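You operate a simulated robot arm through the tools that you are given. There is no shell and no other tool. Be economical: measure what you need, move in short steps, check, and stop when the job is done.

You run a simulated robot arm. Do the job below in one go: nothing can be reset, and whatever is moved stays where it is left.

Task
Fetch the ticket that says "Soya" from the top of the right motor table and set it on the back of the sample bench. Stack the pot marked "Linseed" from the top of the right motor table on top of the pot labelled "Sesame". Put the yellow slab on the top of the right motor table away in the cu slab tray. Put the cake piece from the top of the right motor table on the shelf beside the strainer box. Put the bottle from the top of the right motor table in the to press tray. Fetch the blue collar and set it on the near lower shelf. Any order will do. Set down upright: ticket, bottle.
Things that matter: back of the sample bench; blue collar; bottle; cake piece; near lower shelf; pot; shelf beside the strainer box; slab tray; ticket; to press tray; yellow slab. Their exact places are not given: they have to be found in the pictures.

It is judged by the outcome, as a careful person would: the job done as asked, and still so three seconds after it is handed in. It fails if anything else is knocked over, pushed out of place, dropped, spilled or broken.

Robot
A 6-joint arm with a two-finger gripper on a trunk, on a base that drives. Base frame: it is fixed to the floor where the robot stands at the start and does not move with it; the origin is under the middle of the robot, x ahead of it, y to its left, z up. Readings come in mm, rad, newtons and seconds.
Its first joint turns from -2.897 to 2.897 rad. Places, roughly: back of the sample bench (90x24 cm) [3620, 1480, 800]; blue collar (5x5x2 cm) [1500, -200, 800]; bottle [1250, -750, 750]; cake piece (6x5x4 cm) [800, -500, 800]; near lower shelf [4100, -3800, 600]; pot [1250, -500, 750]; shelf beside the strainer box (23x19 cm) [420, -280, 600]; slab tray (13x32 cm) [3980, 3060, 800]; ticket [1250, -500, 750]; to press tray (20x13 cm) [3380, 1240, 800]; yellow slab [1000, -500, 750]. Payload 2.54 kg.
The tool frame sits at the grasp point between the pads (the TCP): z along the fingers, y along the line on which they close. The tips reach 30 mm beyond it. Largest opening 116 mm; the body of the gripper starts 95 mm behind the TCP.
Orientation is told as [roll, pitch, yaw] about the base's x, y, z axes, in that order, counted from this pose: with the fingers straight down and closing along the base's y, the tool's x points along the base's -x, its y along +y and its z along -z.

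Tools
- The arm moves only by the tool drive_tool. Its argument "rows" is a list of rows, each a list of 7 numbers: the closure in counts, from 0 (fully open) to 255 (shut), then the shift along the base's x, y, z in mm, then the turn, a rotation vector about the base's x, y, z in rad. In form: [[claw, dx, dy, dz, ax, ay, az], ...]. A call has 1 to 20 rows; each row is the pose to reach, as a shift and turn from the pose commanded when the call began. A row lasts 0.2 s, in which the tool goes at most 50 mm and 0.15 rad; a call with a longer step from one row to the next is refused whole, and so is a gripper value outside its range. Where a pose cannot be reached the arm comes as near as it can. A force on the tool above 40 N (or 10 N above the force at the start of the call, whichever is more), or a blocked arm, ends the call early, and 0.2 s more pass. Each finger travels about 72 mm/s and halts on what it meets, pressing with about 43 N; the grip force reading is that of the motor and also rises with nothing between the fingers. The clock runs only during rows and for 0.2 s after the last one: add rows that repeat a pose to give the fingers time. The reply holds the time, the measured pose of the TCP, the force on the tool along the base axes, the opening and the grip force, in the units named above and with some noise, with the torque about the TCP (base axes, N m) and any sound that the robot's microphone picked up.
- Cameras (640 x 400 px; columns grow to the right, rows downward): "scene" is now at [-59.8, 94.8, 1409.5]; the picture's right is [-0.49, -0.87, 0.00], its down [-0.56, 0.32, -0.76] and it looks along [0.66, -0.37, -0.65] (base axes); focal length 258 px, centre (320, 200). "wrist" rides on the gripper at [69, -15, -122] in the tool frame; the picture's right is [0.21, 0.98, 0.00], its down [-0.83, 0.18, -0.53] and it looks along [-0.52, 0.11, 0.85] (tool axes); focal length 251 px, centre (320, 200).
- grab_frame(camera): a new picture of that camera. The clock stands still meanwhile.
- steer(legs): drives the robot by 1 to 6 legs, each [ahead, left, turn to the left] in mm, mm and rad, along the robot's own axes; the way and the turn of a leg run together, so that a leg with both is an arc; at most 1500 mm and 3.142 rad a leg. The arm and the cameras ride along, it lands a little off, and it stops where it bumps. It gives what a move gives.
- turn_head(pan, tilt): turns the head with the scene camera to pan (to the left, within 2.094 rad either way) and tilt (down, from -0.506 to 1.204), counted from straight ahead of the robot. It gives what a move gives.
- pixel_to_xyz(camera, pixels): for up to 12 pixels [column, row] of the newest picture of that camera ("zoom" is the newest enlarged one), the place [x, y, z] in the base frame of the surface seen there, good to about 3 mm, but the place of the scene camera against the robot may be out by one fixed shift of up to 25 mm in any direction. The clock stands still meanwhile.
- close_up(camera, box): a new picture of the part [left, top, right, bottom] of that camera's present view, enlarged. The clock stands still meanwhile.
- finish_job(): hands the job in; it is judged then, once.

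Keep the steps short. Do not move on a guess: measure, check each grasp and each placing, and mend mistakes. In all there are 124 turns and 134 pictures (those below and enlarged ones count). Leave the gripper open and the arm clear of the work at the hand-in unless told otherwise, and finish with a single line.

The tools are called after "Call:" as a command line: name --pt "numbers of a row" for each row, then --argument value for the rest, lists and objects as JSON in quotes. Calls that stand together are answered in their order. drive_tool: Moves the arm, as the interface text tells. Its arguments: {"type":"object","properties":{"rows":{"type":"array","items":{"type":"array","items":{"type":"number"}}}},"required":["rows"]} The other tools are called the same way: steer (legs) drives the base; turn_head (pan, tilt) turns the head that bears the scene camera; grab_frame (camera) takes a picture; pixel_to_xyz (camera, pixels) gives the place of the surface under pixels of a picture; close_up (camera, box) takes an enlarged picture of a part of a camera's view; finish_job () hands the job in.

At the start:

```text
time: 0.0
tcp_pos: [404.0, -398.2, 1067.2]
ee_rot: [0.001, 0.001, 0.001]
force: [-0.7, -0.1, -0.2]
moment: [-0.01, -0.01, 0.0]
width: 116.2
grasp_force: 0.0
robot x, y, heading: [-3.0, 1.2, 0.0]
head pan, tilt: [-0.511, 0.705]
```

scene: 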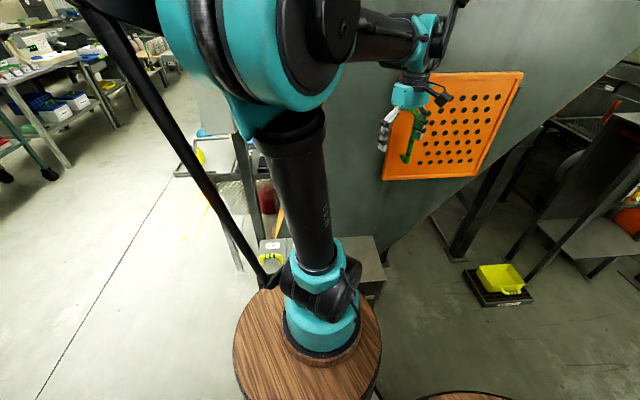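
wrist: 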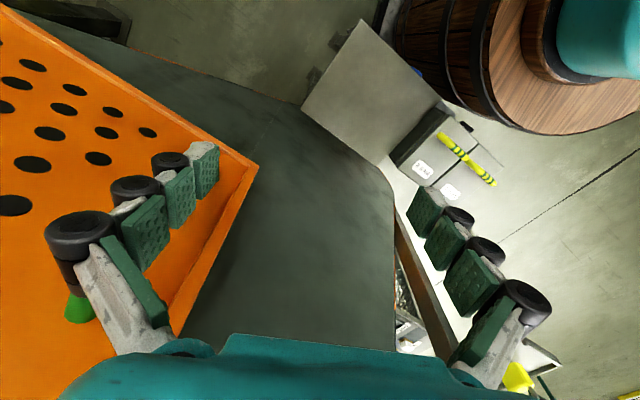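

The arm hides the middle of the scene view. I'll turn the head to look around before moving anything.

Call:
turn_head --pan -0.2 --tilt 0.5

Call:
grab_frame --camera "scene"

Call:
turn_head --pan -1.0 --tilt 0.5

Call:
grab_frame --camera "scene"

```text
time: 0.8
tcp_pos: [404.1, -398.5, 1067.3]
ee_rot: [-0.001, 0.0, -0.001]
force: [0.2, -0.3, -0.3]
moment: [0.01, -0.01, -0.02]
width: 116.0
grasp_force: 0.0
robot x, y, heading: [-2.3, -0.9, -0.005]
head pan, tilt: [-0.201, 0.499]
```

```text
131 pictures are left
```

scene: 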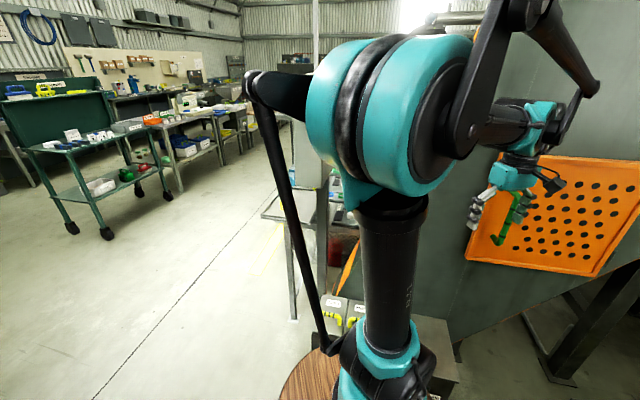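

```text
time: 1.9
tcp_pos: [403.3, -399.6, 1066.7]
ee_rot: [0.001, -0.003, -0.001]
force: [-0.2, -0.8, -0.6]
moment: [0.01, 0.03, 0.01]
width: 115.8
grasp_force: 0.0
robot x, y, heading: [-3.4, 0.6, 0.004]
head pan, tilt: [-1.0, 0.499]
```

```text
130 pictures are left
```

scene: 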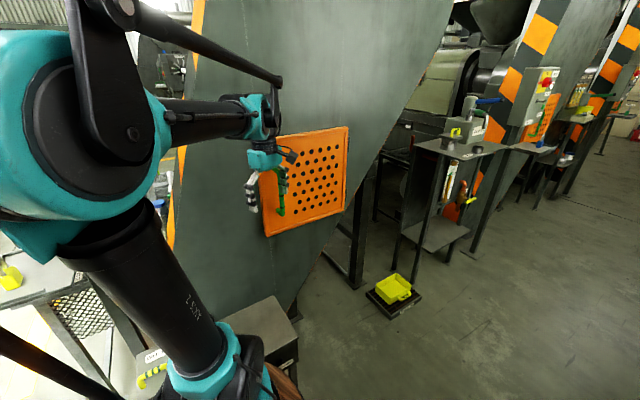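

I want the layout, so I'll measure several points in this picture.

Call:
pixel_to_xyz --camera "scene" --pixels '[[305, 180], [240, 70], [395, 288], [455, 150], [440, 235], [90, 300], [12, 278], [30, 300], [265, 330], [150, 355], [540, 150], [470, 130]]'

Call:
turn_head --pan -0.75 --tilt 1.1

Call:
grab_frame --camera "scene"

Call:
turn_head --pan 0.5 --tilt 0.4

Call:
grab_frame --camera "scene"

```text
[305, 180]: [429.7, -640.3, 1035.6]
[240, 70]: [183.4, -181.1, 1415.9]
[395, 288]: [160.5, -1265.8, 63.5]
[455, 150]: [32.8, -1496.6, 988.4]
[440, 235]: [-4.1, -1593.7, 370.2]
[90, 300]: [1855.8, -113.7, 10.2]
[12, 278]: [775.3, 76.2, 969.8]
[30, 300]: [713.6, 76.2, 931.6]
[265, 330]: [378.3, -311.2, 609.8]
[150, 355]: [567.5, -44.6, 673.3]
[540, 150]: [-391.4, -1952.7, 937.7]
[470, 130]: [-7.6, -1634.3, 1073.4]
```

```text
time: 2.9
tcp_pos: [403.5, -397.3, 1066.0]
ee_rot: [0.0, 0.0, -0.001]
force: [0.2, -0.5, 0.3]
moment: [-0.02, 0.02, 0.0]
width: 116.1
grasp_force: 0.0
robot x, y, heading: [2.8, 1.6, 0.001]
head pan, tilt: [-0.75, 1.1]
```

```text
129 pictures are left
```

scene: 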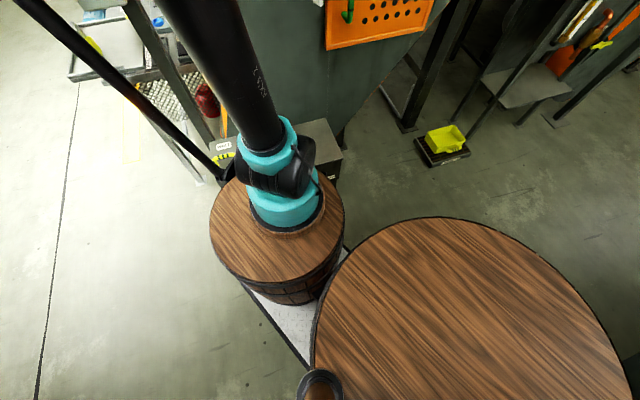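

```text
time: 4.4
tcp_pos: [403.4, -398.6, 1066.6]
ee_rot: [0.0, 0.0, -0.001]
force: [-0.2, 0.8, 0.1]
moment: [-0.03, -0.02, -0.03]
width: 116.1
grasp_force: 0.1
robot x, y, heading: [0.7, -0.4, -0.004]
head pan, tilt: [0.499, 0.4]
```

```text
128 pictures are left
```

scene: 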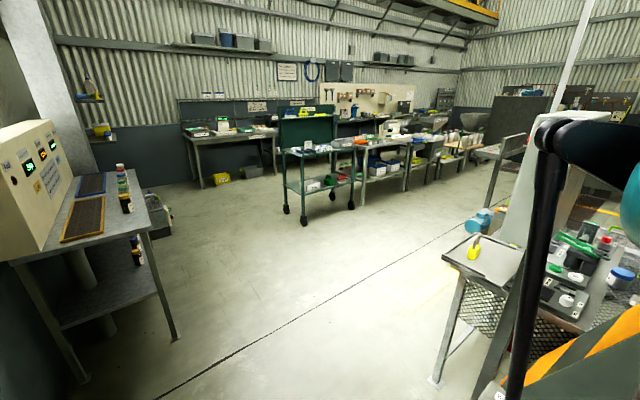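

The right motor table looks to be at the lower right, around (580,280). I'll measure points there and look at it enlarged.

Call:
pixel_to_xyz --camera "scene" --pixels '[[500, 260], [472, 248], [578, 285], [620, 278], [560, 240], [604, 245], [570, 300], [580, 325], [460, 290], [445, 255], [110, 190], [305, 170]]'

Call:
close_up --camera "scene" --box '[440, 200, 640, 340]'

Call:
turn_head --pan 0.12 --tilt 0.6

Call:
grab_frame --camera "scene"

```text
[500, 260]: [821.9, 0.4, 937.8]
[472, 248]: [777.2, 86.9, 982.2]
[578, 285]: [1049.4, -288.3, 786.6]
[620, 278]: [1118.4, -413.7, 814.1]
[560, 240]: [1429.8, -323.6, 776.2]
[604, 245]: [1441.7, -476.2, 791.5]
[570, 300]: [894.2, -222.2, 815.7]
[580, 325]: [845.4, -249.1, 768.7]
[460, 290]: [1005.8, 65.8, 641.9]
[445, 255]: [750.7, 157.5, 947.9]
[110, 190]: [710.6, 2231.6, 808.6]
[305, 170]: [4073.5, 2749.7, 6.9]
```

```text
2.86 times, centred on (540, 270) of scene
```

zoom: 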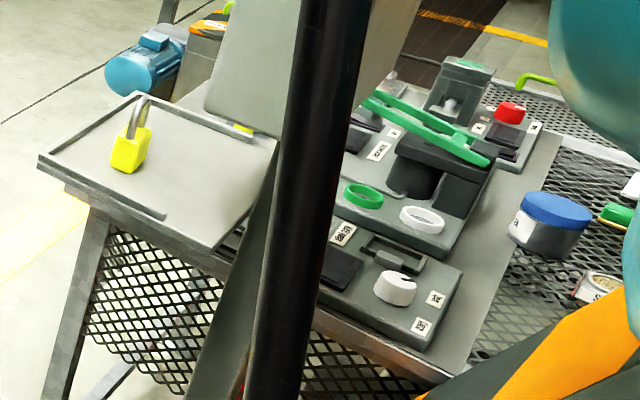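

```text
time: 5.2
tcp_pos: [403.3, -398.3, 1067.5]
ee_rot: [0.0, 0.001, 0.001]
force: [-0.3, 1.1, 0.3]
moment: [0.0, 0.0, -0.03]
width: 115.9
grasp_force: 0.2
robot x, y, heading: [-3.7, -0.8, -0.0]
head pan, tilt: [0.12, 0.6]
```

```text
126 pictures are left
```

scene: 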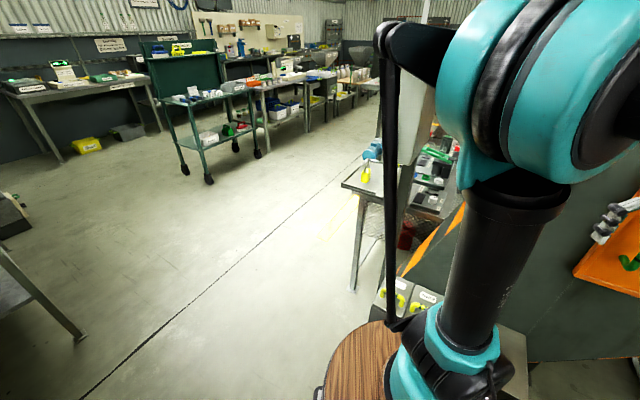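

Before driving I need to know my own footprint. I'll look down at the base and measure the barrels.

Call:
turn_head --pan -0.75 --tilt 1.2

Call:
grab_frame --camera "scene"

Call:
pixel_to_xyz --camera "scene" --pixels '[[240, 200], [440, 300], [430, 190], [600, 350], [330, 350], [270, 300], [290, 320], [450, 130], [300, 130], [230, 160], [150, 300]]'

Call:
turn_head --pan 1.2 --tilt 1.2

Call:
grab_frame --camera "scene"

Call:
turn_head --pan -2.09 --tilt 0.8

Call:
grab_frame --camera "scene"

```text
time: 6.4
tcp_pos: [404.4, -396.4, 1067.6]
ee_rot: [-0.001, 0.001, 0.0]
force: [-0.4, 1.5, -0.3]
moment: [-0.01, 0.0, -0.01]
width: 116.0
grasp_force: 0.0
robot x, y, heading: [-2.2, -2.4, 0.001]
head pan, tilt: [-0.75, 1.201]
```

```text
125 pictures are left
```

scene: 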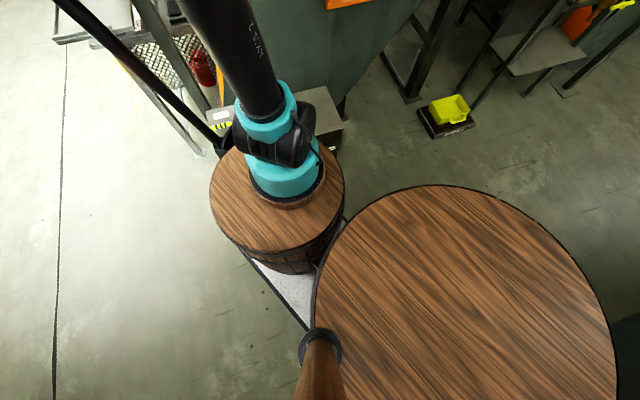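

```text
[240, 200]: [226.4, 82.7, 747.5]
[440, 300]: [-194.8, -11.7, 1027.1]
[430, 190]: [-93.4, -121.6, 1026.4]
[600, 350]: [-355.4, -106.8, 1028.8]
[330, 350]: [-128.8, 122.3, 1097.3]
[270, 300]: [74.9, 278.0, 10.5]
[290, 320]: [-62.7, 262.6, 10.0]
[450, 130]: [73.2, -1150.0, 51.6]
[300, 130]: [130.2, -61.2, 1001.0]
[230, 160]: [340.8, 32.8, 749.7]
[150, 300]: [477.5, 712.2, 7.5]
```

```text
time: 8.3
tcp_pos: [404.3, -399.2, 1066.7]
ee_rot: [0.0, -0.001, -0.001]
force: [0.7, -0.2, 0.6]
moment: [-0.05, 0.01, -0.02]
width: 116.3
grasp_force: 0.0
robot x, y, heading: [-1.2, -0.1, 0.0]
head pan, tilt: [1.201, 1.201]
```

```text
124 pictures are left
```

scene: 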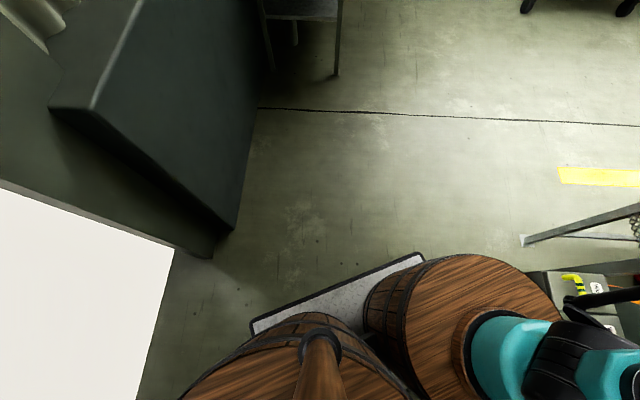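

```text
time: 11.1
tcp_pos: [404.7, -399.0, 1068.3]
ee_rot: [-0.001, 0.0, 0.0]
force: [0.3, 0.0, 0.4]
moment: [0.01, 0.0, 0.02]
width: 116.0
grasp_force: 0.0
robot x, y, heading: [-1.0, -3.0, -0.001]
head pan, tilt: [-2.089, 0.799]
```

```text
123 pictures are left
```

scene: 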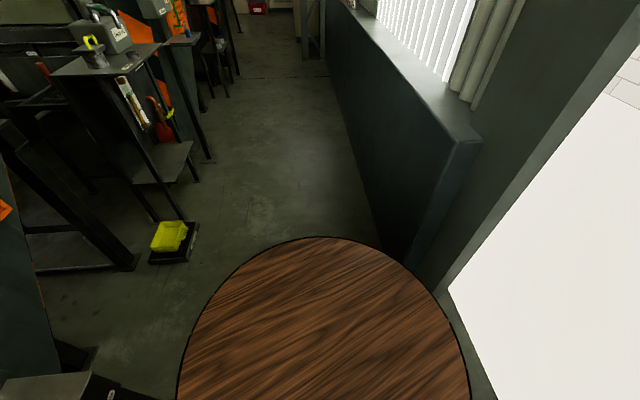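

The robot is two barrels on one platform, with the arm barrel in front. A dark block stands to the left rear. I'll measure it, and the obstacles ahead, before moving left.

Call:
turn_head --pan 1.2 --tilt 1.0

Call:
grab_frame --camera "scene"

Call:
pixel_to_xyz --camera "scene" --pixels '[[230, 280], [215, 300], [250, 375], [415, 305], [330, 120], [240, 240], [600, 340], [625, 345], [525, 290], [575, 330], [470, 310], [270, 355]]'

```text
time: 13.9
tcp_pos: [404.9, -398.8, 1067.0]
ee_rot: [0.002, 0.0, 0.001]
force: [-0.4, 0.1, -0.2]
moment: [0.05, -0.05, 0.03]
width: 116.1
grasp_force: 0.1
robot x, y, heading: [1.3, -1.5, 0.005]
head pan, tilt: [1.201, 1.0]
```

```text
122 pictures are left
```

scene: 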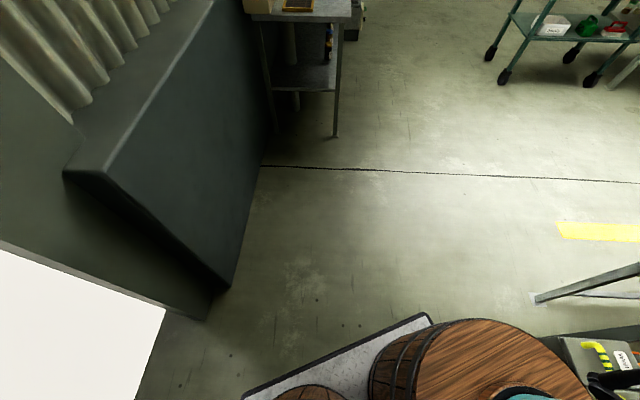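

```text
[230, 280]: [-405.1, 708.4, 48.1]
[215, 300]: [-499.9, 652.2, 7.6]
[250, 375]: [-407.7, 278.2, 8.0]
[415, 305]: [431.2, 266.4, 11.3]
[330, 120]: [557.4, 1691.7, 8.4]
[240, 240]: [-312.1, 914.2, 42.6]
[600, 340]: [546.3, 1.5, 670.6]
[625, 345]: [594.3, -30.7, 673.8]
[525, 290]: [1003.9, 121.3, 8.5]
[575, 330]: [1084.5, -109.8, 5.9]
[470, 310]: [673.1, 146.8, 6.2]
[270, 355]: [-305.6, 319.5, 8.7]
```

The platform spans about x −450 to 435 and y ±270. I'll go left first to clear the strainer box ahead, then diagonally, then ahead into the aisle beside the table.

Call:
steer --legs '[[40, 340, 0], [500, 450, 0], [650, 0, 0], [0, 0, -1.5708]]'

Call:
turn_head --pan 0.45 --tilt 0.6

Call:
grab_frame --camera "scene"

Call:
grab_frame --camera "wrist"

```text
time: 26.5
tcp_pos: [794.7, 387.8, 1067.1]
ee_rot: [0.001, 0.0, -1.591]
force: [0.4, 0.7, -0.7]
moment: [-0.02, -0.02, 0.01]
width: 116.0
grasp_force: 0.1
robot x, y, heading: [1202.1, 785.9, -1.589]
head pan, tilt: [1.201, 1.0]
```

```text
time: 27.6
tcp_pos: [794.3, 388.3, 1067.7]
ee_rot: [-0.001, 0.0, -1.593]
force: [-0.1, 0.4, 0.5]
moment: [0.04, 0.01, -0.04]
width: 116.1
grasp_force: 0.1
robot x, y, heading: [1202.9, 783.0, -1.592]
head pan, tilt: [0.45, 0.6]
```

```text
121 pictures are left
```

scene: 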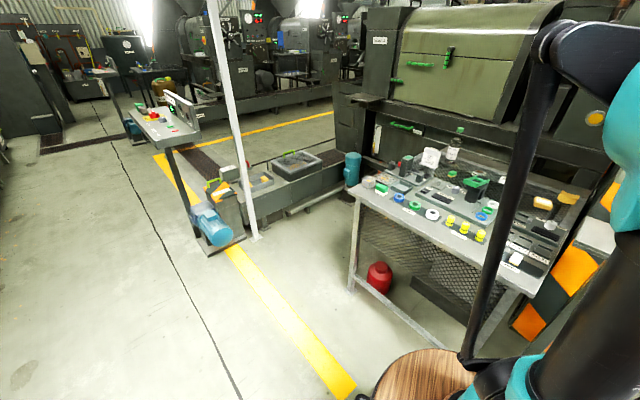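

```text
120 pictures are left
```

wrist: 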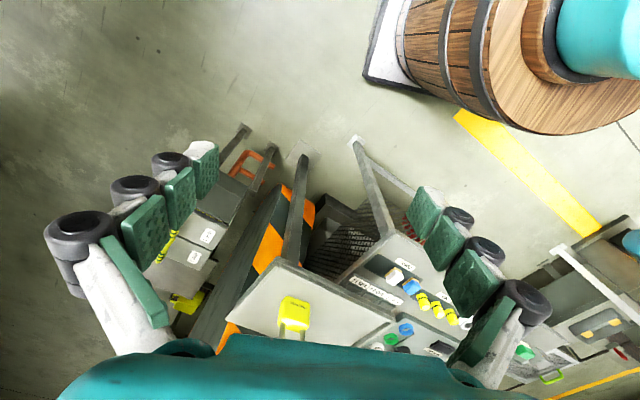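

The table is in view now. I'll zoom in to read it.

Call:
close_up --camera "scene" --box '[340, 120, 480, 208]'

Call:
pixel_to_xyz --camera "scene" --pixels '[[430, 158], [452, 145], [375, 180], [400, 200], [432, 214], [430, 185], [545, 203], [515, 258], [480, 235], [360, 195], [460, 255], [350, 290]]'

Call:
close_up --camera "scene" --box '[440, 160, 600, 290]'

```text
4.55 times, centred on (410, 164) of scene
```

zoom: 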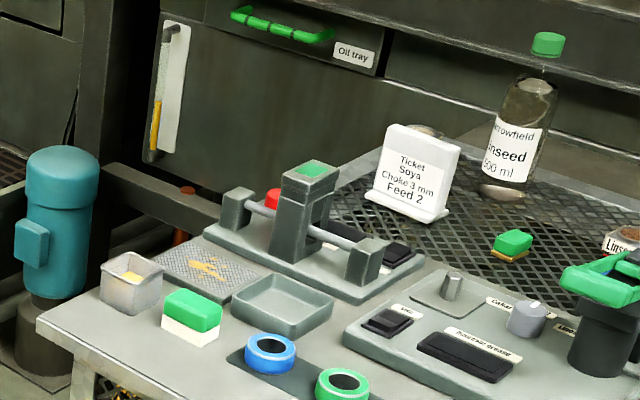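

```text
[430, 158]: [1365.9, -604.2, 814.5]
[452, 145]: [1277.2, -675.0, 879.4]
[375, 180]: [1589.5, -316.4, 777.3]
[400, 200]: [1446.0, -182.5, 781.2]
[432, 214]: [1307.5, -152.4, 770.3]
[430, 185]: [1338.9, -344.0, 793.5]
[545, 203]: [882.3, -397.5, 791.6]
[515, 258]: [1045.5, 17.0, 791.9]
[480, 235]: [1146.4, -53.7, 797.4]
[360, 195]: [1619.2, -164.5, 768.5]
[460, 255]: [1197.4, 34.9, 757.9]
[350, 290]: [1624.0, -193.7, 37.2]
```

```text
3.08 times, centred on (520, 225) of scene
```

zoom: 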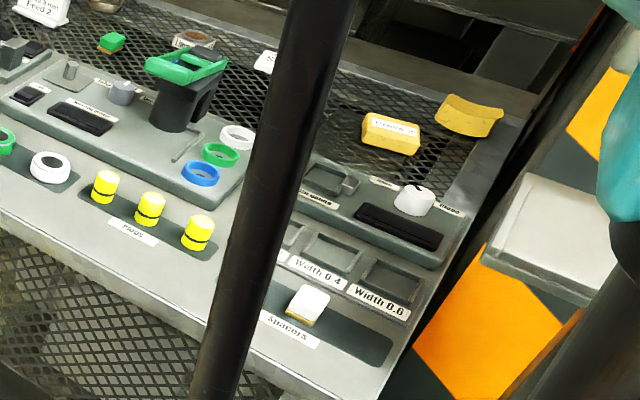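

I can read "Ticket Soya" at about (430,158), the Linseed bottle at (452,145), and the pots behind the white rings. The table front runs at a slant of about −0.44 rad. I'll measure floor obstacles on the left side and my own barrel rim to find the arm axis.

Call:
pixel_to_xyz --camera "scene" --pixels '[[257, 237], [215, 245], [290, 212], [350, 290], [470, 345], [420, 352], [380, 385], [445, 385], [300, 165], [240, 185], [340, 385], [180, 120]]'

Call:
turn_head --pan -0.3 --tilt 1.2

Call:
grab_frame --camera "scene"

```text
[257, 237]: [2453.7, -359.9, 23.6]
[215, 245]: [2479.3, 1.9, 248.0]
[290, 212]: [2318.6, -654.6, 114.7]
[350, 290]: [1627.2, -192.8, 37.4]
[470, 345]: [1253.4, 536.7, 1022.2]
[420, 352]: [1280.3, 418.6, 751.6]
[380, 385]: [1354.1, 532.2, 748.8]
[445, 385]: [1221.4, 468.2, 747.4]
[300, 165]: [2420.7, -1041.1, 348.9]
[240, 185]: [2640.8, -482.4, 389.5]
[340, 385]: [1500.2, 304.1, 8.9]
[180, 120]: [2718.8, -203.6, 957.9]
```

```text
time: 28.7
tcp_pos: [793.2, 388.3, 1067.7]
ee_rot: [0.0, -0.001, -1.593]
force: [-0.3, -0.7, 0.9]
moment: [0.03, 0.0, 0.01]
width: 116.1
grasp_force: 0.0
robot x, y, heading: [1201.7, 786.8, -1.59]
head pan, tilt: [-0.3, 1.201]
```

```text
117 pictures are left
```

scene: 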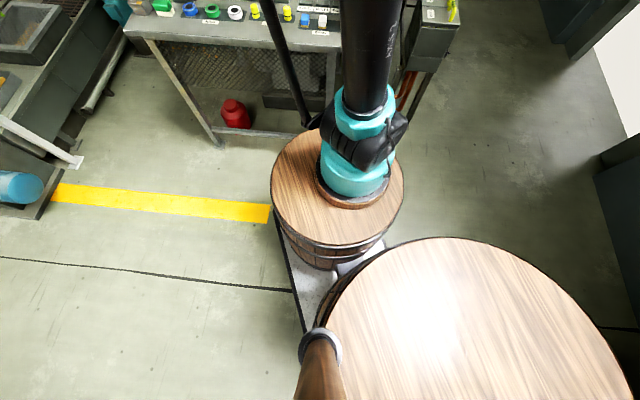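

Call:
pixel_to_xyz --camera "scene" --pixels '[[274, 185], [401, 190], [335, 243], [290, 150], [125, 28], [320, 50], [210, 42], [220, 143], [330, 130], [400, 66], [235, 112], [350, 180]]'

```text
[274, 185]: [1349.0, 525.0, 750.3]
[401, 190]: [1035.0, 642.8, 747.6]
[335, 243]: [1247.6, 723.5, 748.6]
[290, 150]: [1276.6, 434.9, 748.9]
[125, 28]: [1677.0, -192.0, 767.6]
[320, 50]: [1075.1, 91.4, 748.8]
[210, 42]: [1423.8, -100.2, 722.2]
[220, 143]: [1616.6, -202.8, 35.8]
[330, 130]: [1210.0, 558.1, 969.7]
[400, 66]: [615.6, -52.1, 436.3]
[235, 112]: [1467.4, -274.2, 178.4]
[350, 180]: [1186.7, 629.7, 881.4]
```

The arm axis is about 213 mm ahead of the robot's centre. The table edge runs from (1677,−192) to (1075,91). I'll square up to it: turn −0.42, shift left, then close in.

Call:
steer --legs '[[0, 0, -0.42], [0, 515, 0], [190, 0, 0]]'

Call:
turn_head --pan 0.15 --tilt 0.75

Call:
grab_frame --camera "scene"

Call:
grab_frame --camera "wrist"

```text
time: 34.1
tcp_pos: [1046.3, 198.8, 1066.2]
ee_rot: [-0.002, 0.0, -2.011]
force: [0.2, 0.2, 0.5]
moment: [0.01, 0.0, 0.02]
width: 116.0
grasp_force: 0.1
robot x, y, heading: [1579.4, 395.0, -2.008]
head pan, tilt: [-0.3, 1.201]
```

```text
time: 35.0
tcp_pos: [1047.0, 197.4, 1066.6]
ee_rot: [0.0, 0.0, -2.011]
force: [0.2, 0.5, 0.1]
moment: [0.03, 0.03, -0.01]
width: 115.9
grasp_force: 0.1
robot x, y, heading: [1580.3, 390.1, -2.011]
head pan, tilt: [0.15, 0.75]
```

```text
116 pictures are left
```

scene: 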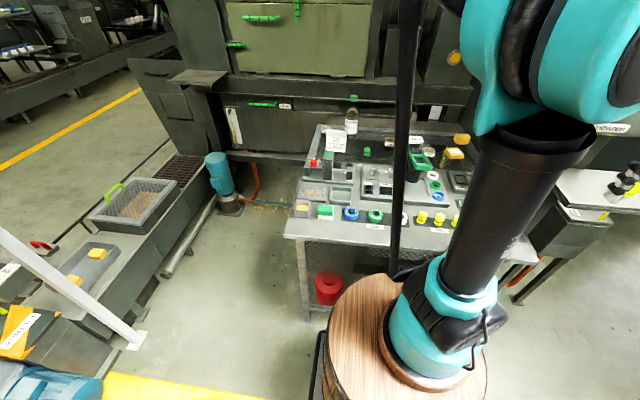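

```text
115 pictures are left
```

wrist: 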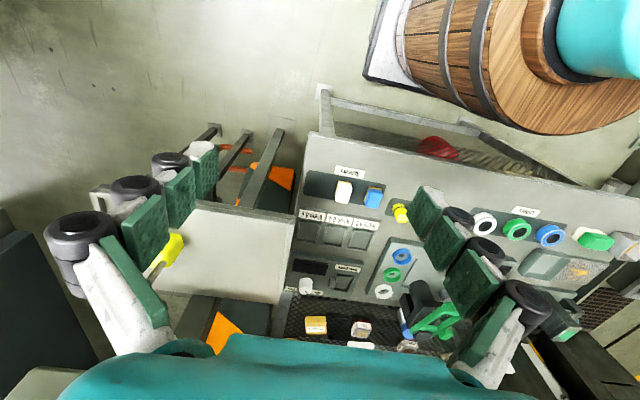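

The wrist view shows the small parts clearly, and the wrist camera has no fixed shift. I'll bring the gripper high over the middle of the table for measuring.

Call:
drive_tool --pt "0 24 -44 0 0 0 0" --pt "0 46 -88 0 0 0 0" --pt "0 68 -132 0 0 0 0" --pt "0 90 -176 0 0 0 0" --pt "0 112 -220 0 0 0 0" --pt "0 134 -264 0 0 0 0" --pt "0 156 -308 0 0 0 0" --pt "0 178 -352 0 0 0 0" --pt "0 200 -396 0 0 0 0" --pt "0 200 -396 0 0 0 0"

Call:
grab_frame --camera "wrist"

Call:
grab_frame --camera "scene"

```text
refused: row 1 steps farther than a row can; nothing moved
```

```text
114 pictures are left
```

wrist: 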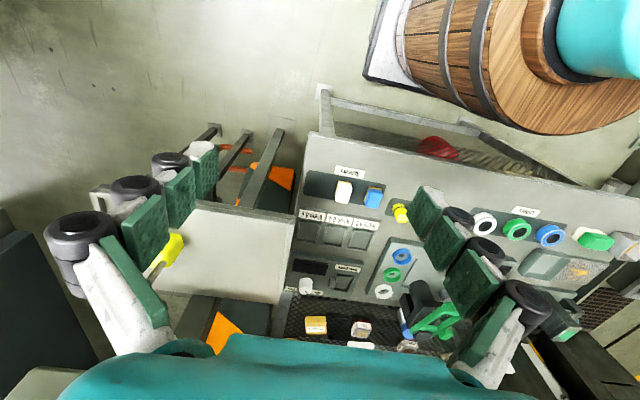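

```text
113 pictures are left
```

scene: 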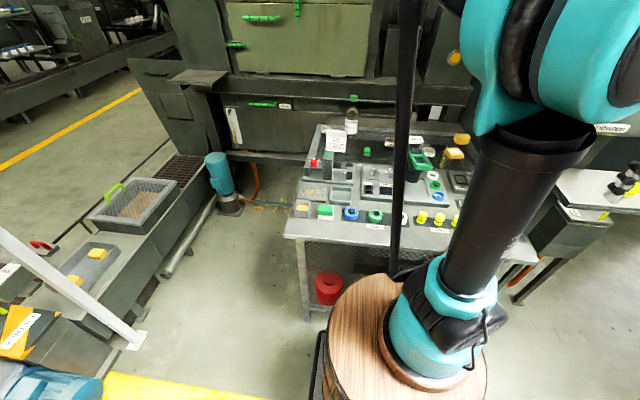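

The first step was 50.1 mm, just over the limit, so I'll use smaller steps.

Call:
drive_tool --pt "0 20 -40 0 0 0 0" --pt "0 40 -80 0 0 0 0" --pt "0 60 -120 0 0 0 0" --pt "0 80 -160 0 0 0 0" --pt "0 100 -200 0 0 0 0" --pt "0 120 -240 0 0 0 0" --pt "0 140 -280 0 0 0 0" --pt "0 160 -320 0 0 0 0" --pt "0 180 -360 0 0 0 0" --pt "0 200 -400 0 0 0 0" --pt "0 200 -400 0 0 0 0"

Call:
grab_frame --camera "wrist"

```text
time: 37.4
tcp_pos: [1246.7, -203.1, 1066.7]
ee_rot: [0.0, 0.0, -2.01]
force: [0.5, 1.3, -0.3]
moment: [-0.01, -0.04, 0.01]
width: 116.1
grasp_force: 0.2
robot x, y, heading: [1578.2, 396.2, -2.01]
head pan, tilt: [0.15, 0.75]
```

```text
112 pictures are left
```

wrist: 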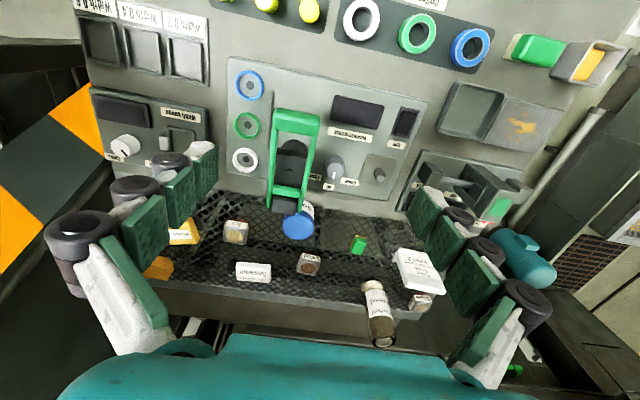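

Everything is in view now. I'll enlarge the mesh part to read the labels.

Call:
close_up --camera "wrist" --box '[140, 195, 350, 325]'

Call:
close_up --camera "wrist" --box '[280, 220, 460, 332]'

Call:
close_up --camera "scene" --box '[290, 90, 490, 215]'

```text
3.05 times, centred on (245, 260) of wrist
```

zoom: 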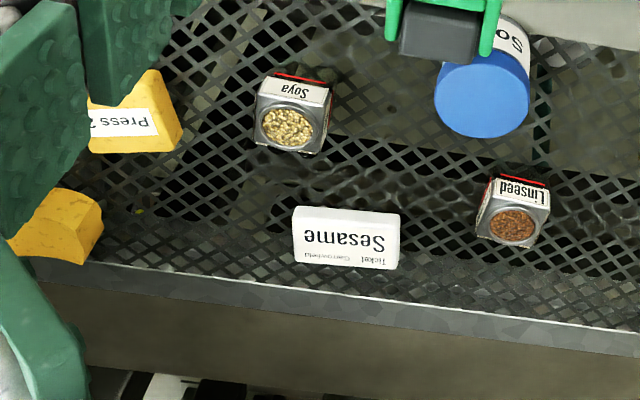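

```text
3.56 times, centred on (370, 276) of wrist
```

zoom: 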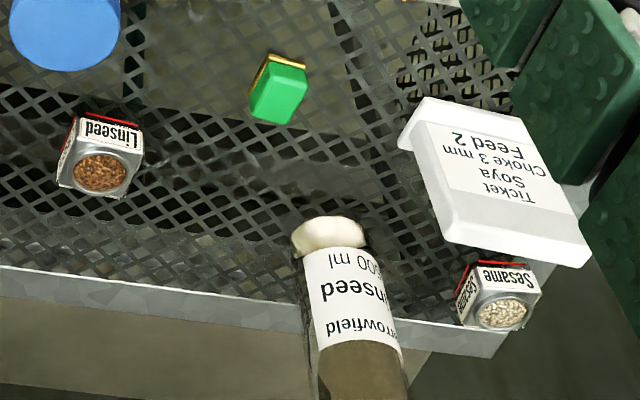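

```text
3.20 times, centred on (390, 152) of scene
```

zoom: 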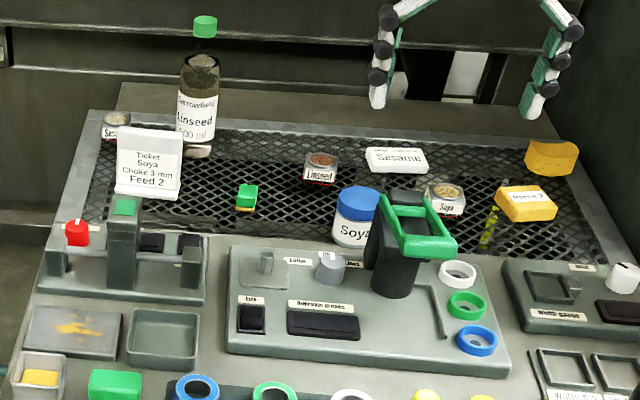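

Labels read so far: the Linseed pot at wrist (310,263), the Sesame pot at (422,300), and the Soya ticket. There are two yellow pieces, one labelled "Press ?" and one curved, so I'll look closer at both and measure.

Call:
pixel_to_xyz --camera "wrist" --pixels '[[183, 235], [158, 267], [310, 268], [311, 256], [422, 303], [418, 270], [410, 255], [376, 290], [382, 335], [470, 48], [253, 268], [235, 238]]'

Call:
close_up --camera "scene" --box '[425, 125, 485, 165]'

Call:
close_up --camera "scene" --box '[0, 170, 200, 370]'

```text
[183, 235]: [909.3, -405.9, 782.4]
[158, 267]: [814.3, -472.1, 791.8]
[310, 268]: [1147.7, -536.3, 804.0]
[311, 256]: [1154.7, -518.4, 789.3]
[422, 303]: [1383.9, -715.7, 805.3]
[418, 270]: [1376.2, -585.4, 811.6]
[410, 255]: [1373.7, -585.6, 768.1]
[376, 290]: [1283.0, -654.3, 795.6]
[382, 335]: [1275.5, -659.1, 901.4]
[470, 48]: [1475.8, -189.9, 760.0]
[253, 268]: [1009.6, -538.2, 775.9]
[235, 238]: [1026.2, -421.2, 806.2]
```

```text
10.00 times, centred on (455, 145) of scene
```

zoom: 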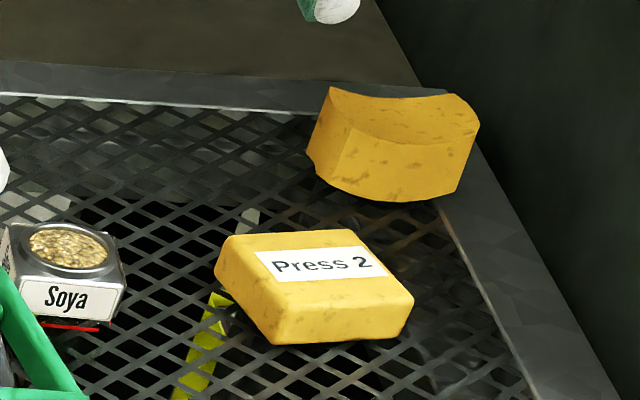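

```text
2.00 times, centred on (100, 270) of scene
```

zoom: 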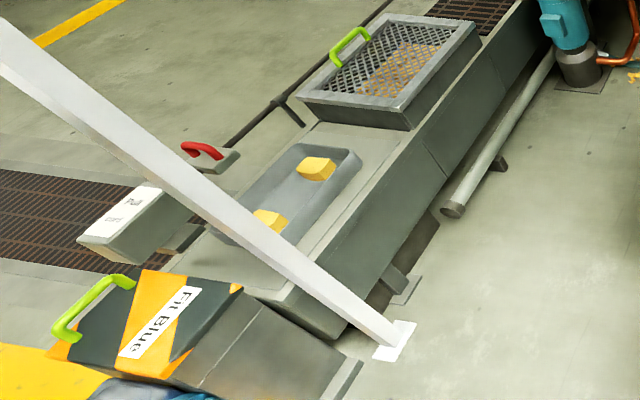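

So the "Press 2" block is the yellow slab at about (909,−406), and the curved piece is the cake at about (814,−472). I'll start with the ticket and measure its face, thickness and foot closely.

Call:
close_up --camera "wrist" --box '[350, 230, 460, 310]'

Call:
pixel_to_xyz --camera "zoom" --pixels '[[290, 150], [400, 130], [460, 235], [380, 255], [280, 170], [375, 140], [420, 250], [350, 190], [530, 305], [500, 355], [445, 320], [310, 160]]'

```text
5.00 times, centred on (405, 270) of wrist
```

zoom: 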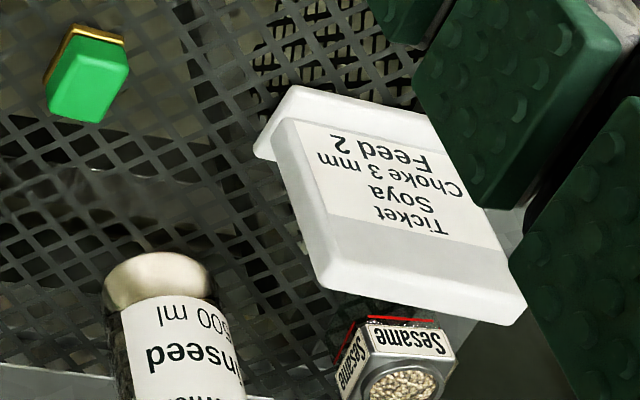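

```text
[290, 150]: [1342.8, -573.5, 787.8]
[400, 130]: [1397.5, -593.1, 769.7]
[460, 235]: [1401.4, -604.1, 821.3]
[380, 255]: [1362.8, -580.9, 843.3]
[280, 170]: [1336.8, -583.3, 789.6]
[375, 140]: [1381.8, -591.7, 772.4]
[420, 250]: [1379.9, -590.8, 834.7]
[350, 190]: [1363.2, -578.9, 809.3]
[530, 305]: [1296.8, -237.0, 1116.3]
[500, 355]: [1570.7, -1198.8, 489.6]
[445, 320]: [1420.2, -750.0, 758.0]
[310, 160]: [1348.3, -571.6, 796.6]
```

The ticket card is about 70 wide and 12 thick, top near z 846, with its face along the table. I'll turn the tool −90° so it closes across the card with the camera on the free side, and hover above at (1370,−594).

Call:
drive_tool --pt "60 11 -35 0 0 0 -0.143" --pt "128 22 -71 0 0 0 -0.286" --pt "128 33 -106 0 0 0 -0.429" --pt "128 45 -142 0 0 0 -0.571" --pt "128 56 -178 0 0 0 -0.714" --pt "128 67 -213 0 0 0 -0.857" --pt "128 78 -249 0 0 0 -1.0" --pt "128 89 -284 0 0 0 -1.143" --pt "128 100 -320 0 0 0 -1.285" --pt "128 112 -355 0 0 0 -1.428" --pt "128 123 -391 0 0 0 -1.571" --pt "128 123 -391 0 0 0 -1.571"

Call:
grab_frame --camera "wrist"

Call:
close_up --camera "scene" --box '[250, 40, 450, 190]'

```text
time: 40.0
tcp_pos: [1370.2, -593.5, 1067.0]
ee_rot: [0.0, 0.0, 2.699]
force: [0.5, -0.3, 0.0]
moment: [-0.04, 0.03, 0.02]
width: 57.8
grasp_force: 0.0
robot x, y, heading: [1582.0, 395.0, -2.006]
head pan, tilt: [0.15, 0.75]
```

```text
105 pictures are left
```

wrist: 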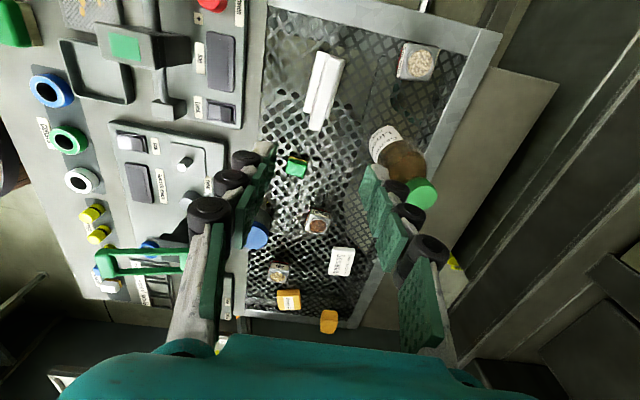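

```text
2.67 times, centred on (350, 115) of scene
```

zoom: 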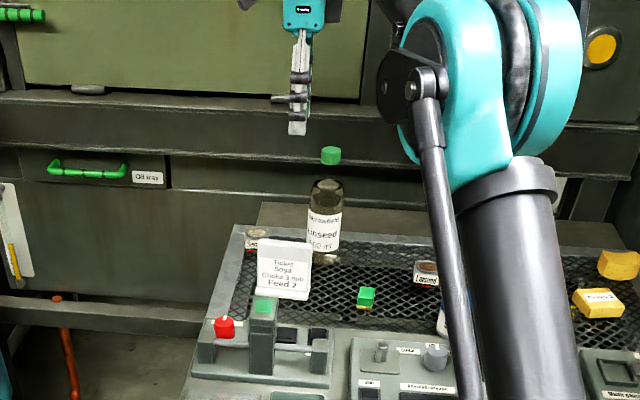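

Now the ticket is seen from above: the card top runs from about (335,55) to (315,130). I'll measure its top edges, and also the bottle cap and the pots, from this view.

Call:
close_up --camera "wrist" --box '[270, 30, 450, 142]'

Call:
pixel_to_xyz --camera "zoom" --pixels '[[170, 90], [230, 100], [130, 345], [160, 345], [190, 200], [145, 220], [215, 120], [185, 280], [500, 125], [560, 160], [455, 160], [530, 80]]'

Call:
pixel_to_xyz --camera "wrist" --pixels '[[424, 193], [390, 140], [410, 160], [318, 222], [281, 270], [289, 300], [330, 322], [475, 45], [400, 90]]'

```text
3.56 times, centred on (360, 86) of wrist
```

zoom: 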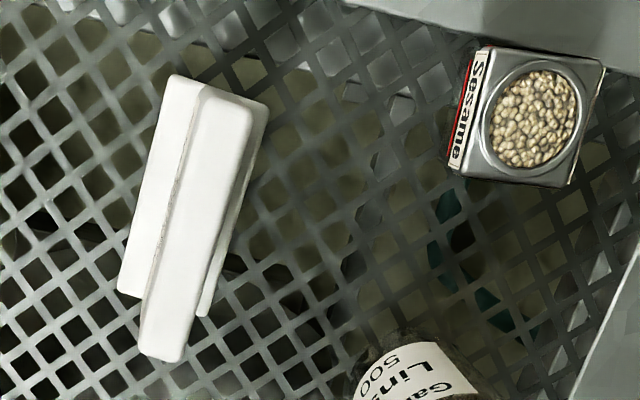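

```text
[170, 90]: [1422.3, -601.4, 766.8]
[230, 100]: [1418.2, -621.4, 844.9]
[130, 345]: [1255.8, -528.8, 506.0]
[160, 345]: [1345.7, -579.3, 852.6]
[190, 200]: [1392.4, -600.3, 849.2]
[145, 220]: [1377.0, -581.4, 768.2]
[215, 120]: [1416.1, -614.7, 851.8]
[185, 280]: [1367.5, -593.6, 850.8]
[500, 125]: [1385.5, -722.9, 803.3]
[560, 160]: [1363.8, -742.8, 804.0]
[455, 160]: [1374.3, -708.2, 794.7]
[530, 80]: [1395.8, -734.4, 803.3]
```

```text
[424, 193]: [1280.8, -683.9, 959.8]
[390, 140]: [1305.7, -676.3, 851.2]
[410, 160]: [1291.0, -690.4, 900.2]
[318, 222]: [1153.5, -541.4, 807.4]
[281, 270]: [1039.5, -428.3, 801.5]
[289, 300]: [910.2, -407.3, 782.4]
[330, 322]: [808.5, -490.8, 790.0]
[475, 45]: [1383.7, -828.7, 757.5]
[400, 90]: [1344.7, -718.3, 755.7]
```

The card's top runs (1345,−579)–(1418,−618) at z 850, so its centre is (1381,−599) and its angle −0.49. I'll correct by −0.05 rad and lower to TCP z 830.

Call:
drive_tool --pt "128 11 -5.5 -40 0 0 -0.05" --pt "128 11 -5.5 -88 0 0 -0.05" --pt "128 11 -5.5 -136 0 0 -0.05" --pt "128 11 -5.5 -184 0 0 -0.05" --pt "128 11 -5.5 -215 0 0 -0.05" --pt "128 11 -5.5 -237 0 0 -0.05" --pt "128 11 -5.5 -237 0 0 -0.05"

Call:
grab_frame --camera "wrist"

```text
time: 41.6
tcp_pos: [1380.6, -599.3, 829.4]
ee_rot: [-0.001, 0.0, 2.65]
force: [0.4, -0.1, 0.4]
moment: [0.0, 0.0, 0.04]
width: 57.6
grasp_force: 0.0
robot x, y, heading: [1578.1, 391.7, -2.009]
head pan, tilt: [0.15, 0.75]
```

```text
102 pictures are left
```

wrist: 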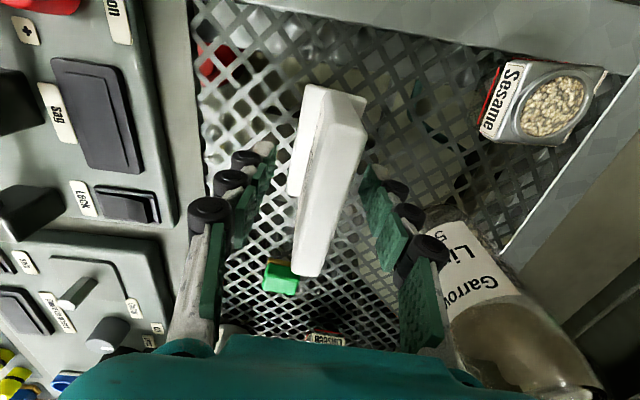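

The card stands between the fingers and the bottle is clear. I'll close and lift gently.

Call:
drive_tool --pt "170 0 0 0 0 0 0" --pt "200 0 0 0 0 0 0" --pt "240 0 0 0 0 0 0" --pt "255 0 0 0 0 0 0" --pt "255 0 0 0 0 0 0" --pt "255 0 0 15 0 0 0" --pt "255 0 0 30 0 0 0"

Call:
grab_frame --camera "wrist"

```text
time: 43.2
tcp_pos: [1381.3, -600.9, 860.1]
ee_rot: [0.0, -0.001, 2.651]
force: [0.7, -0.7, -0.7]
moment: [-0.01, 0.0, -0.01]
width: 16.5
grasp_force: 41.7
robot x, y, heading: [1579.4, 391.5, -2.008]
head pan, tilt: [0.15, 0.75]
```

```text
101 pictures are left
```

wrist: 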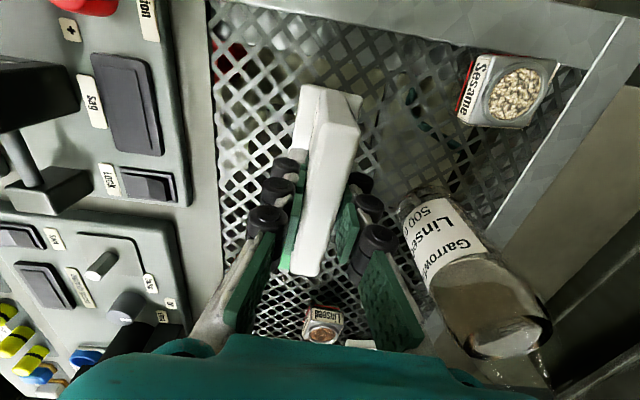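

Gripped at 16.5 mm width, and the ticket hangs upright; its foot is 72 mm below the TCP. I'll lift, draw back, then back off and turn toward the sample bench.

Call:
drive_tool --pt "255 0 0 45 0 0 0" --pt "255 0 0 90 0 0 0" --pt "255 0 0 135 0 0 0" --pt "255 0 0 180 0 0 0" --pt "255 0 0 207 0 0 0" --pt "255 20 43 207 0 0 0" --pt "255 40 86 207 0 0 0" --pt "255 60 129 207 0 0 0" --pt "255 80 172 207 0 0 0" --pt "255 100 215 207 0 0 0" --pt "255 120 258 207 0 0 0" --pt "255 140 300 207 0 0 0"

Call:
steer --legs '[[-350, 0, 0], [0, 0, 2.3]]'

Call:
turn_head --pan 0.25 --tilt 0.45

Call:
grab_frame --camera "scene"

```text
time: 45.8
tcp_pos: [1521.3, -298.7, 1066.0]
ee_rot: [0.001, 0.0, 2.652]
force: [-0.1, -1.2, -0.5]
moment: [0.04, 0.02, -0.01]
width: 16.6
grasp_force: 42.1
robot x, y, heading: [1579.5, 396.0, -2.013]
head pan, tilt: [0.15, 0.75]
```

```text
time: 53.6
tcp_pos: [2277.0, 1145.3, 1067.2]
ee_rot: [0.0, 0.002, -1.313]
force: [0.2, 0.4, -0.2]
moment: [0.02, -0.03, 0.02]
width: 16.6
grasp_force: 42.4
robot x, y, heading: [1730.9, 717.0, 0.311]
head pan, tilt: [0.15, 0.75]
```

```text
time: 54.4
tcp_pos: [2277.4, 1145.8, 1067.3]
ee_rot: [-0.001, 0.0, -1.312]
force: [-0.3, 0.0, 0.7]
moment: [-0.02, -0.01, 0.0]
width: 16.6
grasp_force: 41.8
robot x, y, heading: [1731.8, 718.7, 0.308]
head pan, tilt: [0.25, 0.45]
```

```text
100 pictures are left
```

scene: 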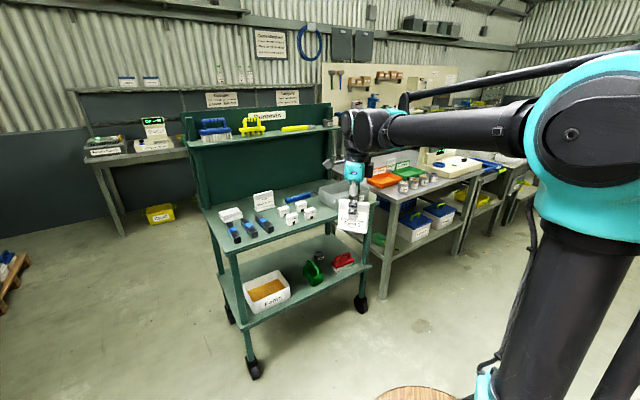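

A trolley and a bench with trays lie ahead. I'll measure and zoom in to identify the sample bench.

Call:
pixel_to_xyz --camera "scene" --pixels '[[270, 225], [230, 115], [385, 182], [408, 172], [450, 165], [330, 190], [500, 160], [385, 295], [250, 365], [360, 305], [160, 145], [430, 185]]'

Call:
close_up --camera "scene" --box '[310, 100, 540, 244]'

Call:
close_up --camera "scene" --box '[180, 80, 350, 250]'

```text
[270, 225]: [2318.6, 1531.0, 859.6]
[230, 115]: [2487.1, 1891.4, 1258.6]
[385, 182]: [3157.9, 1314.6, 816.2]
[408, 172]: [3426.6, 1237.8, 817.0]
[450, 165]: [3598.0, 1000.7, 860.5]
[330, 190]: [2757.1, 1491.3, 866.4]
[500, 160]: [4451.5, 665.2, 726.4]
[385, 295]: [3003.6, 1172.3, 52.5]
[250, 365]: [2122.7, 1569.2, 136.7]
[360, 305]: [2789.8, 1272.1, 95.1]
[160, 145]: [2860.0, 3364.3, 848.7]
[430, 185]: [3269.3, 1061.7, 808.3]
```

```text
2.78 times, centred on (425, 172) of scene
```

zoom: 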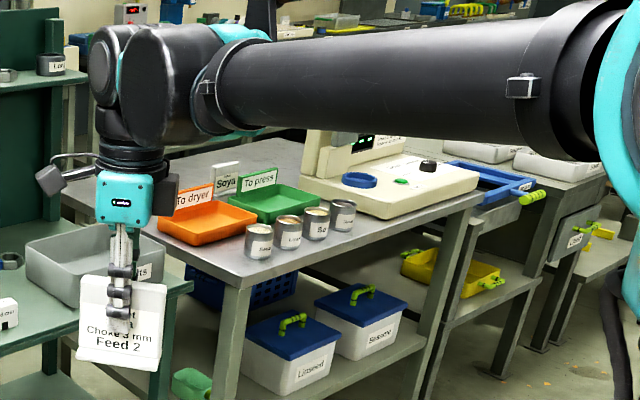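

```text
2.35 times, centred on (265, 165) of scene
```

zoom: 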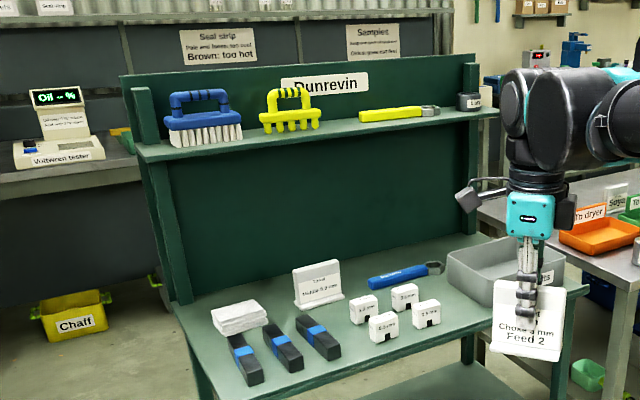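

The bench with the orange "To dryer" and green "To press" trays is the sample bench. I'll measure its edges.

Call:
close_up --camera "scene" --box '[330, 130, 490, 230]'

Call:
pixel_to_xyz --camera "zoom" --pixels '[[258, 282], [400, 245], [550, 205], [190, 240], [160, 190], [240, 150], [290, 120], [180, 130], [390, 170], [330, 190], [240, 230], [590, 180]]'

```text
4.00 times, centred on (410, 180) of scene
```

zoom: 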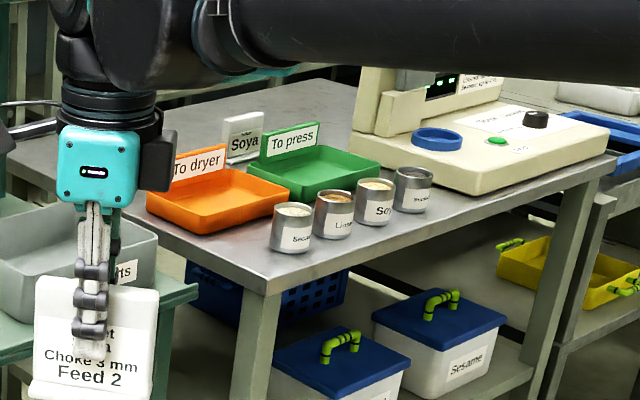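

```text
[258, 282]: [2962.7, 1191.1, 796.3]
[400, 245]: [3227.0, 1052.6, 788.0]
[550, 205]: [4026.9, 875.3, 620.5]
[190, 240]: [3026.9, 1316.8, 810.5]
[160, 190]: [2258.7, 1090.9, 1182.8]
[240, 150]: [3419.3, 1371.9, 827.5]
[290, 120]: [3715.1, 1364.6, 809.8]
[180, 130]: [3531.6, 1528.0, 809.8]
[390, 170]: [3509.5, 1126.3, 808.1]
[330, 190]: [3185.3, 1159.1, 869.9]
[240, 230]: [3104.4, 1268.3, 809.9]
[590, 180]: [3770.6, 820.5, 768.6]
```

The bench front edge runs along (0.905,−0.425) from (2963,1191), with the top at z 810. Behind the trays it's clear at about (3575,1506). I'll square to heading 1.13, edge along between the trolley line and the motor, then close in.

Call:
steer --legs '[[0, 0, 0.822], [190, 0, 0], [0, -1332, 0]]'

Call:
turn_head --pan 0.0 --tilt 0.6

Call:
grab_frame --camera "scene"

```text
time: 62.4
tcp_pos: [2758.1, 1158.9, 1067.9]
ee_rot: [0.001, 0.0, -0.506]
force: [-2.0, 0.8, -0.9]
moment: [-0.04, -0.12, 0.0]
width: 16.6
grasp_force: 42.5
robot x, y, heading: [2686.2, 469.2, 1.114]
head pan, tilt: [0.25, 0.45]
stopped in leg 3: the robot was blocked; the commanded pose is now the measured one
```

```text
time: 63.1
tcp_pos: [2757.8, 1159.4, 1067.4]
ee_rot: [0.0, 0.0, -0.506]
force: [0.2, -0.6, -0.6]
moment: [-0.01, 0.0, 0.03]
width: 16.4
grasp_force: 42.1
robot x, y, heading: [2686.7, 470.7, 1.114]
head pan, tilt: [0.0, 0.6]
```

```text
96 pictures are left
```

scene: 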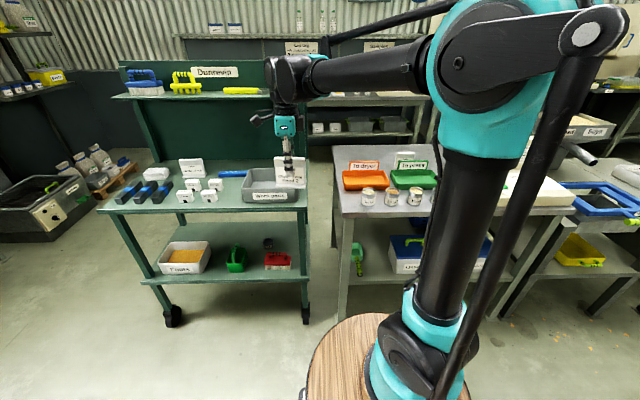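

Something blocked the sideways move. I'll look to the right and behind to see what, and check that nothing was shifted.

Call:
turn_head --pan -1.7 --tilt 0.9

Call:
grab_frame --camera "scene"

```text
time: 64.9
tcp_pos: [2756.8, 1159.5, 1066.5]
ee_rot: [0.0, 0.0, -0.507]
force: [-1.0, -0.2, 0.2]
moment: [-0.01, 0.01, -0.01]
width: 16.7
grasp_force: 41.7
robot x, y, heading: [2689.5, 469.2, 1.116]
head pan, tilt: [-1.7, 0.901]
```

```text
95 pictures are left
```

scene: 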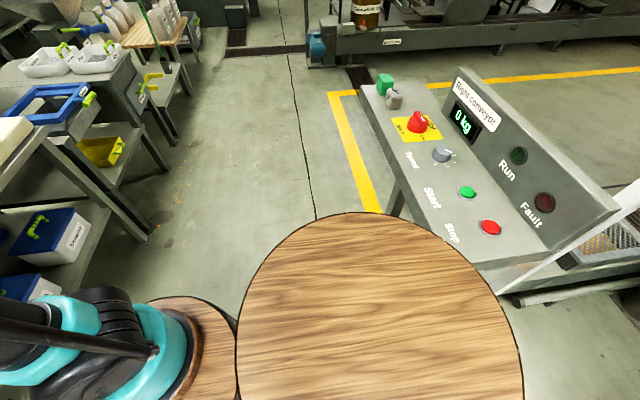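

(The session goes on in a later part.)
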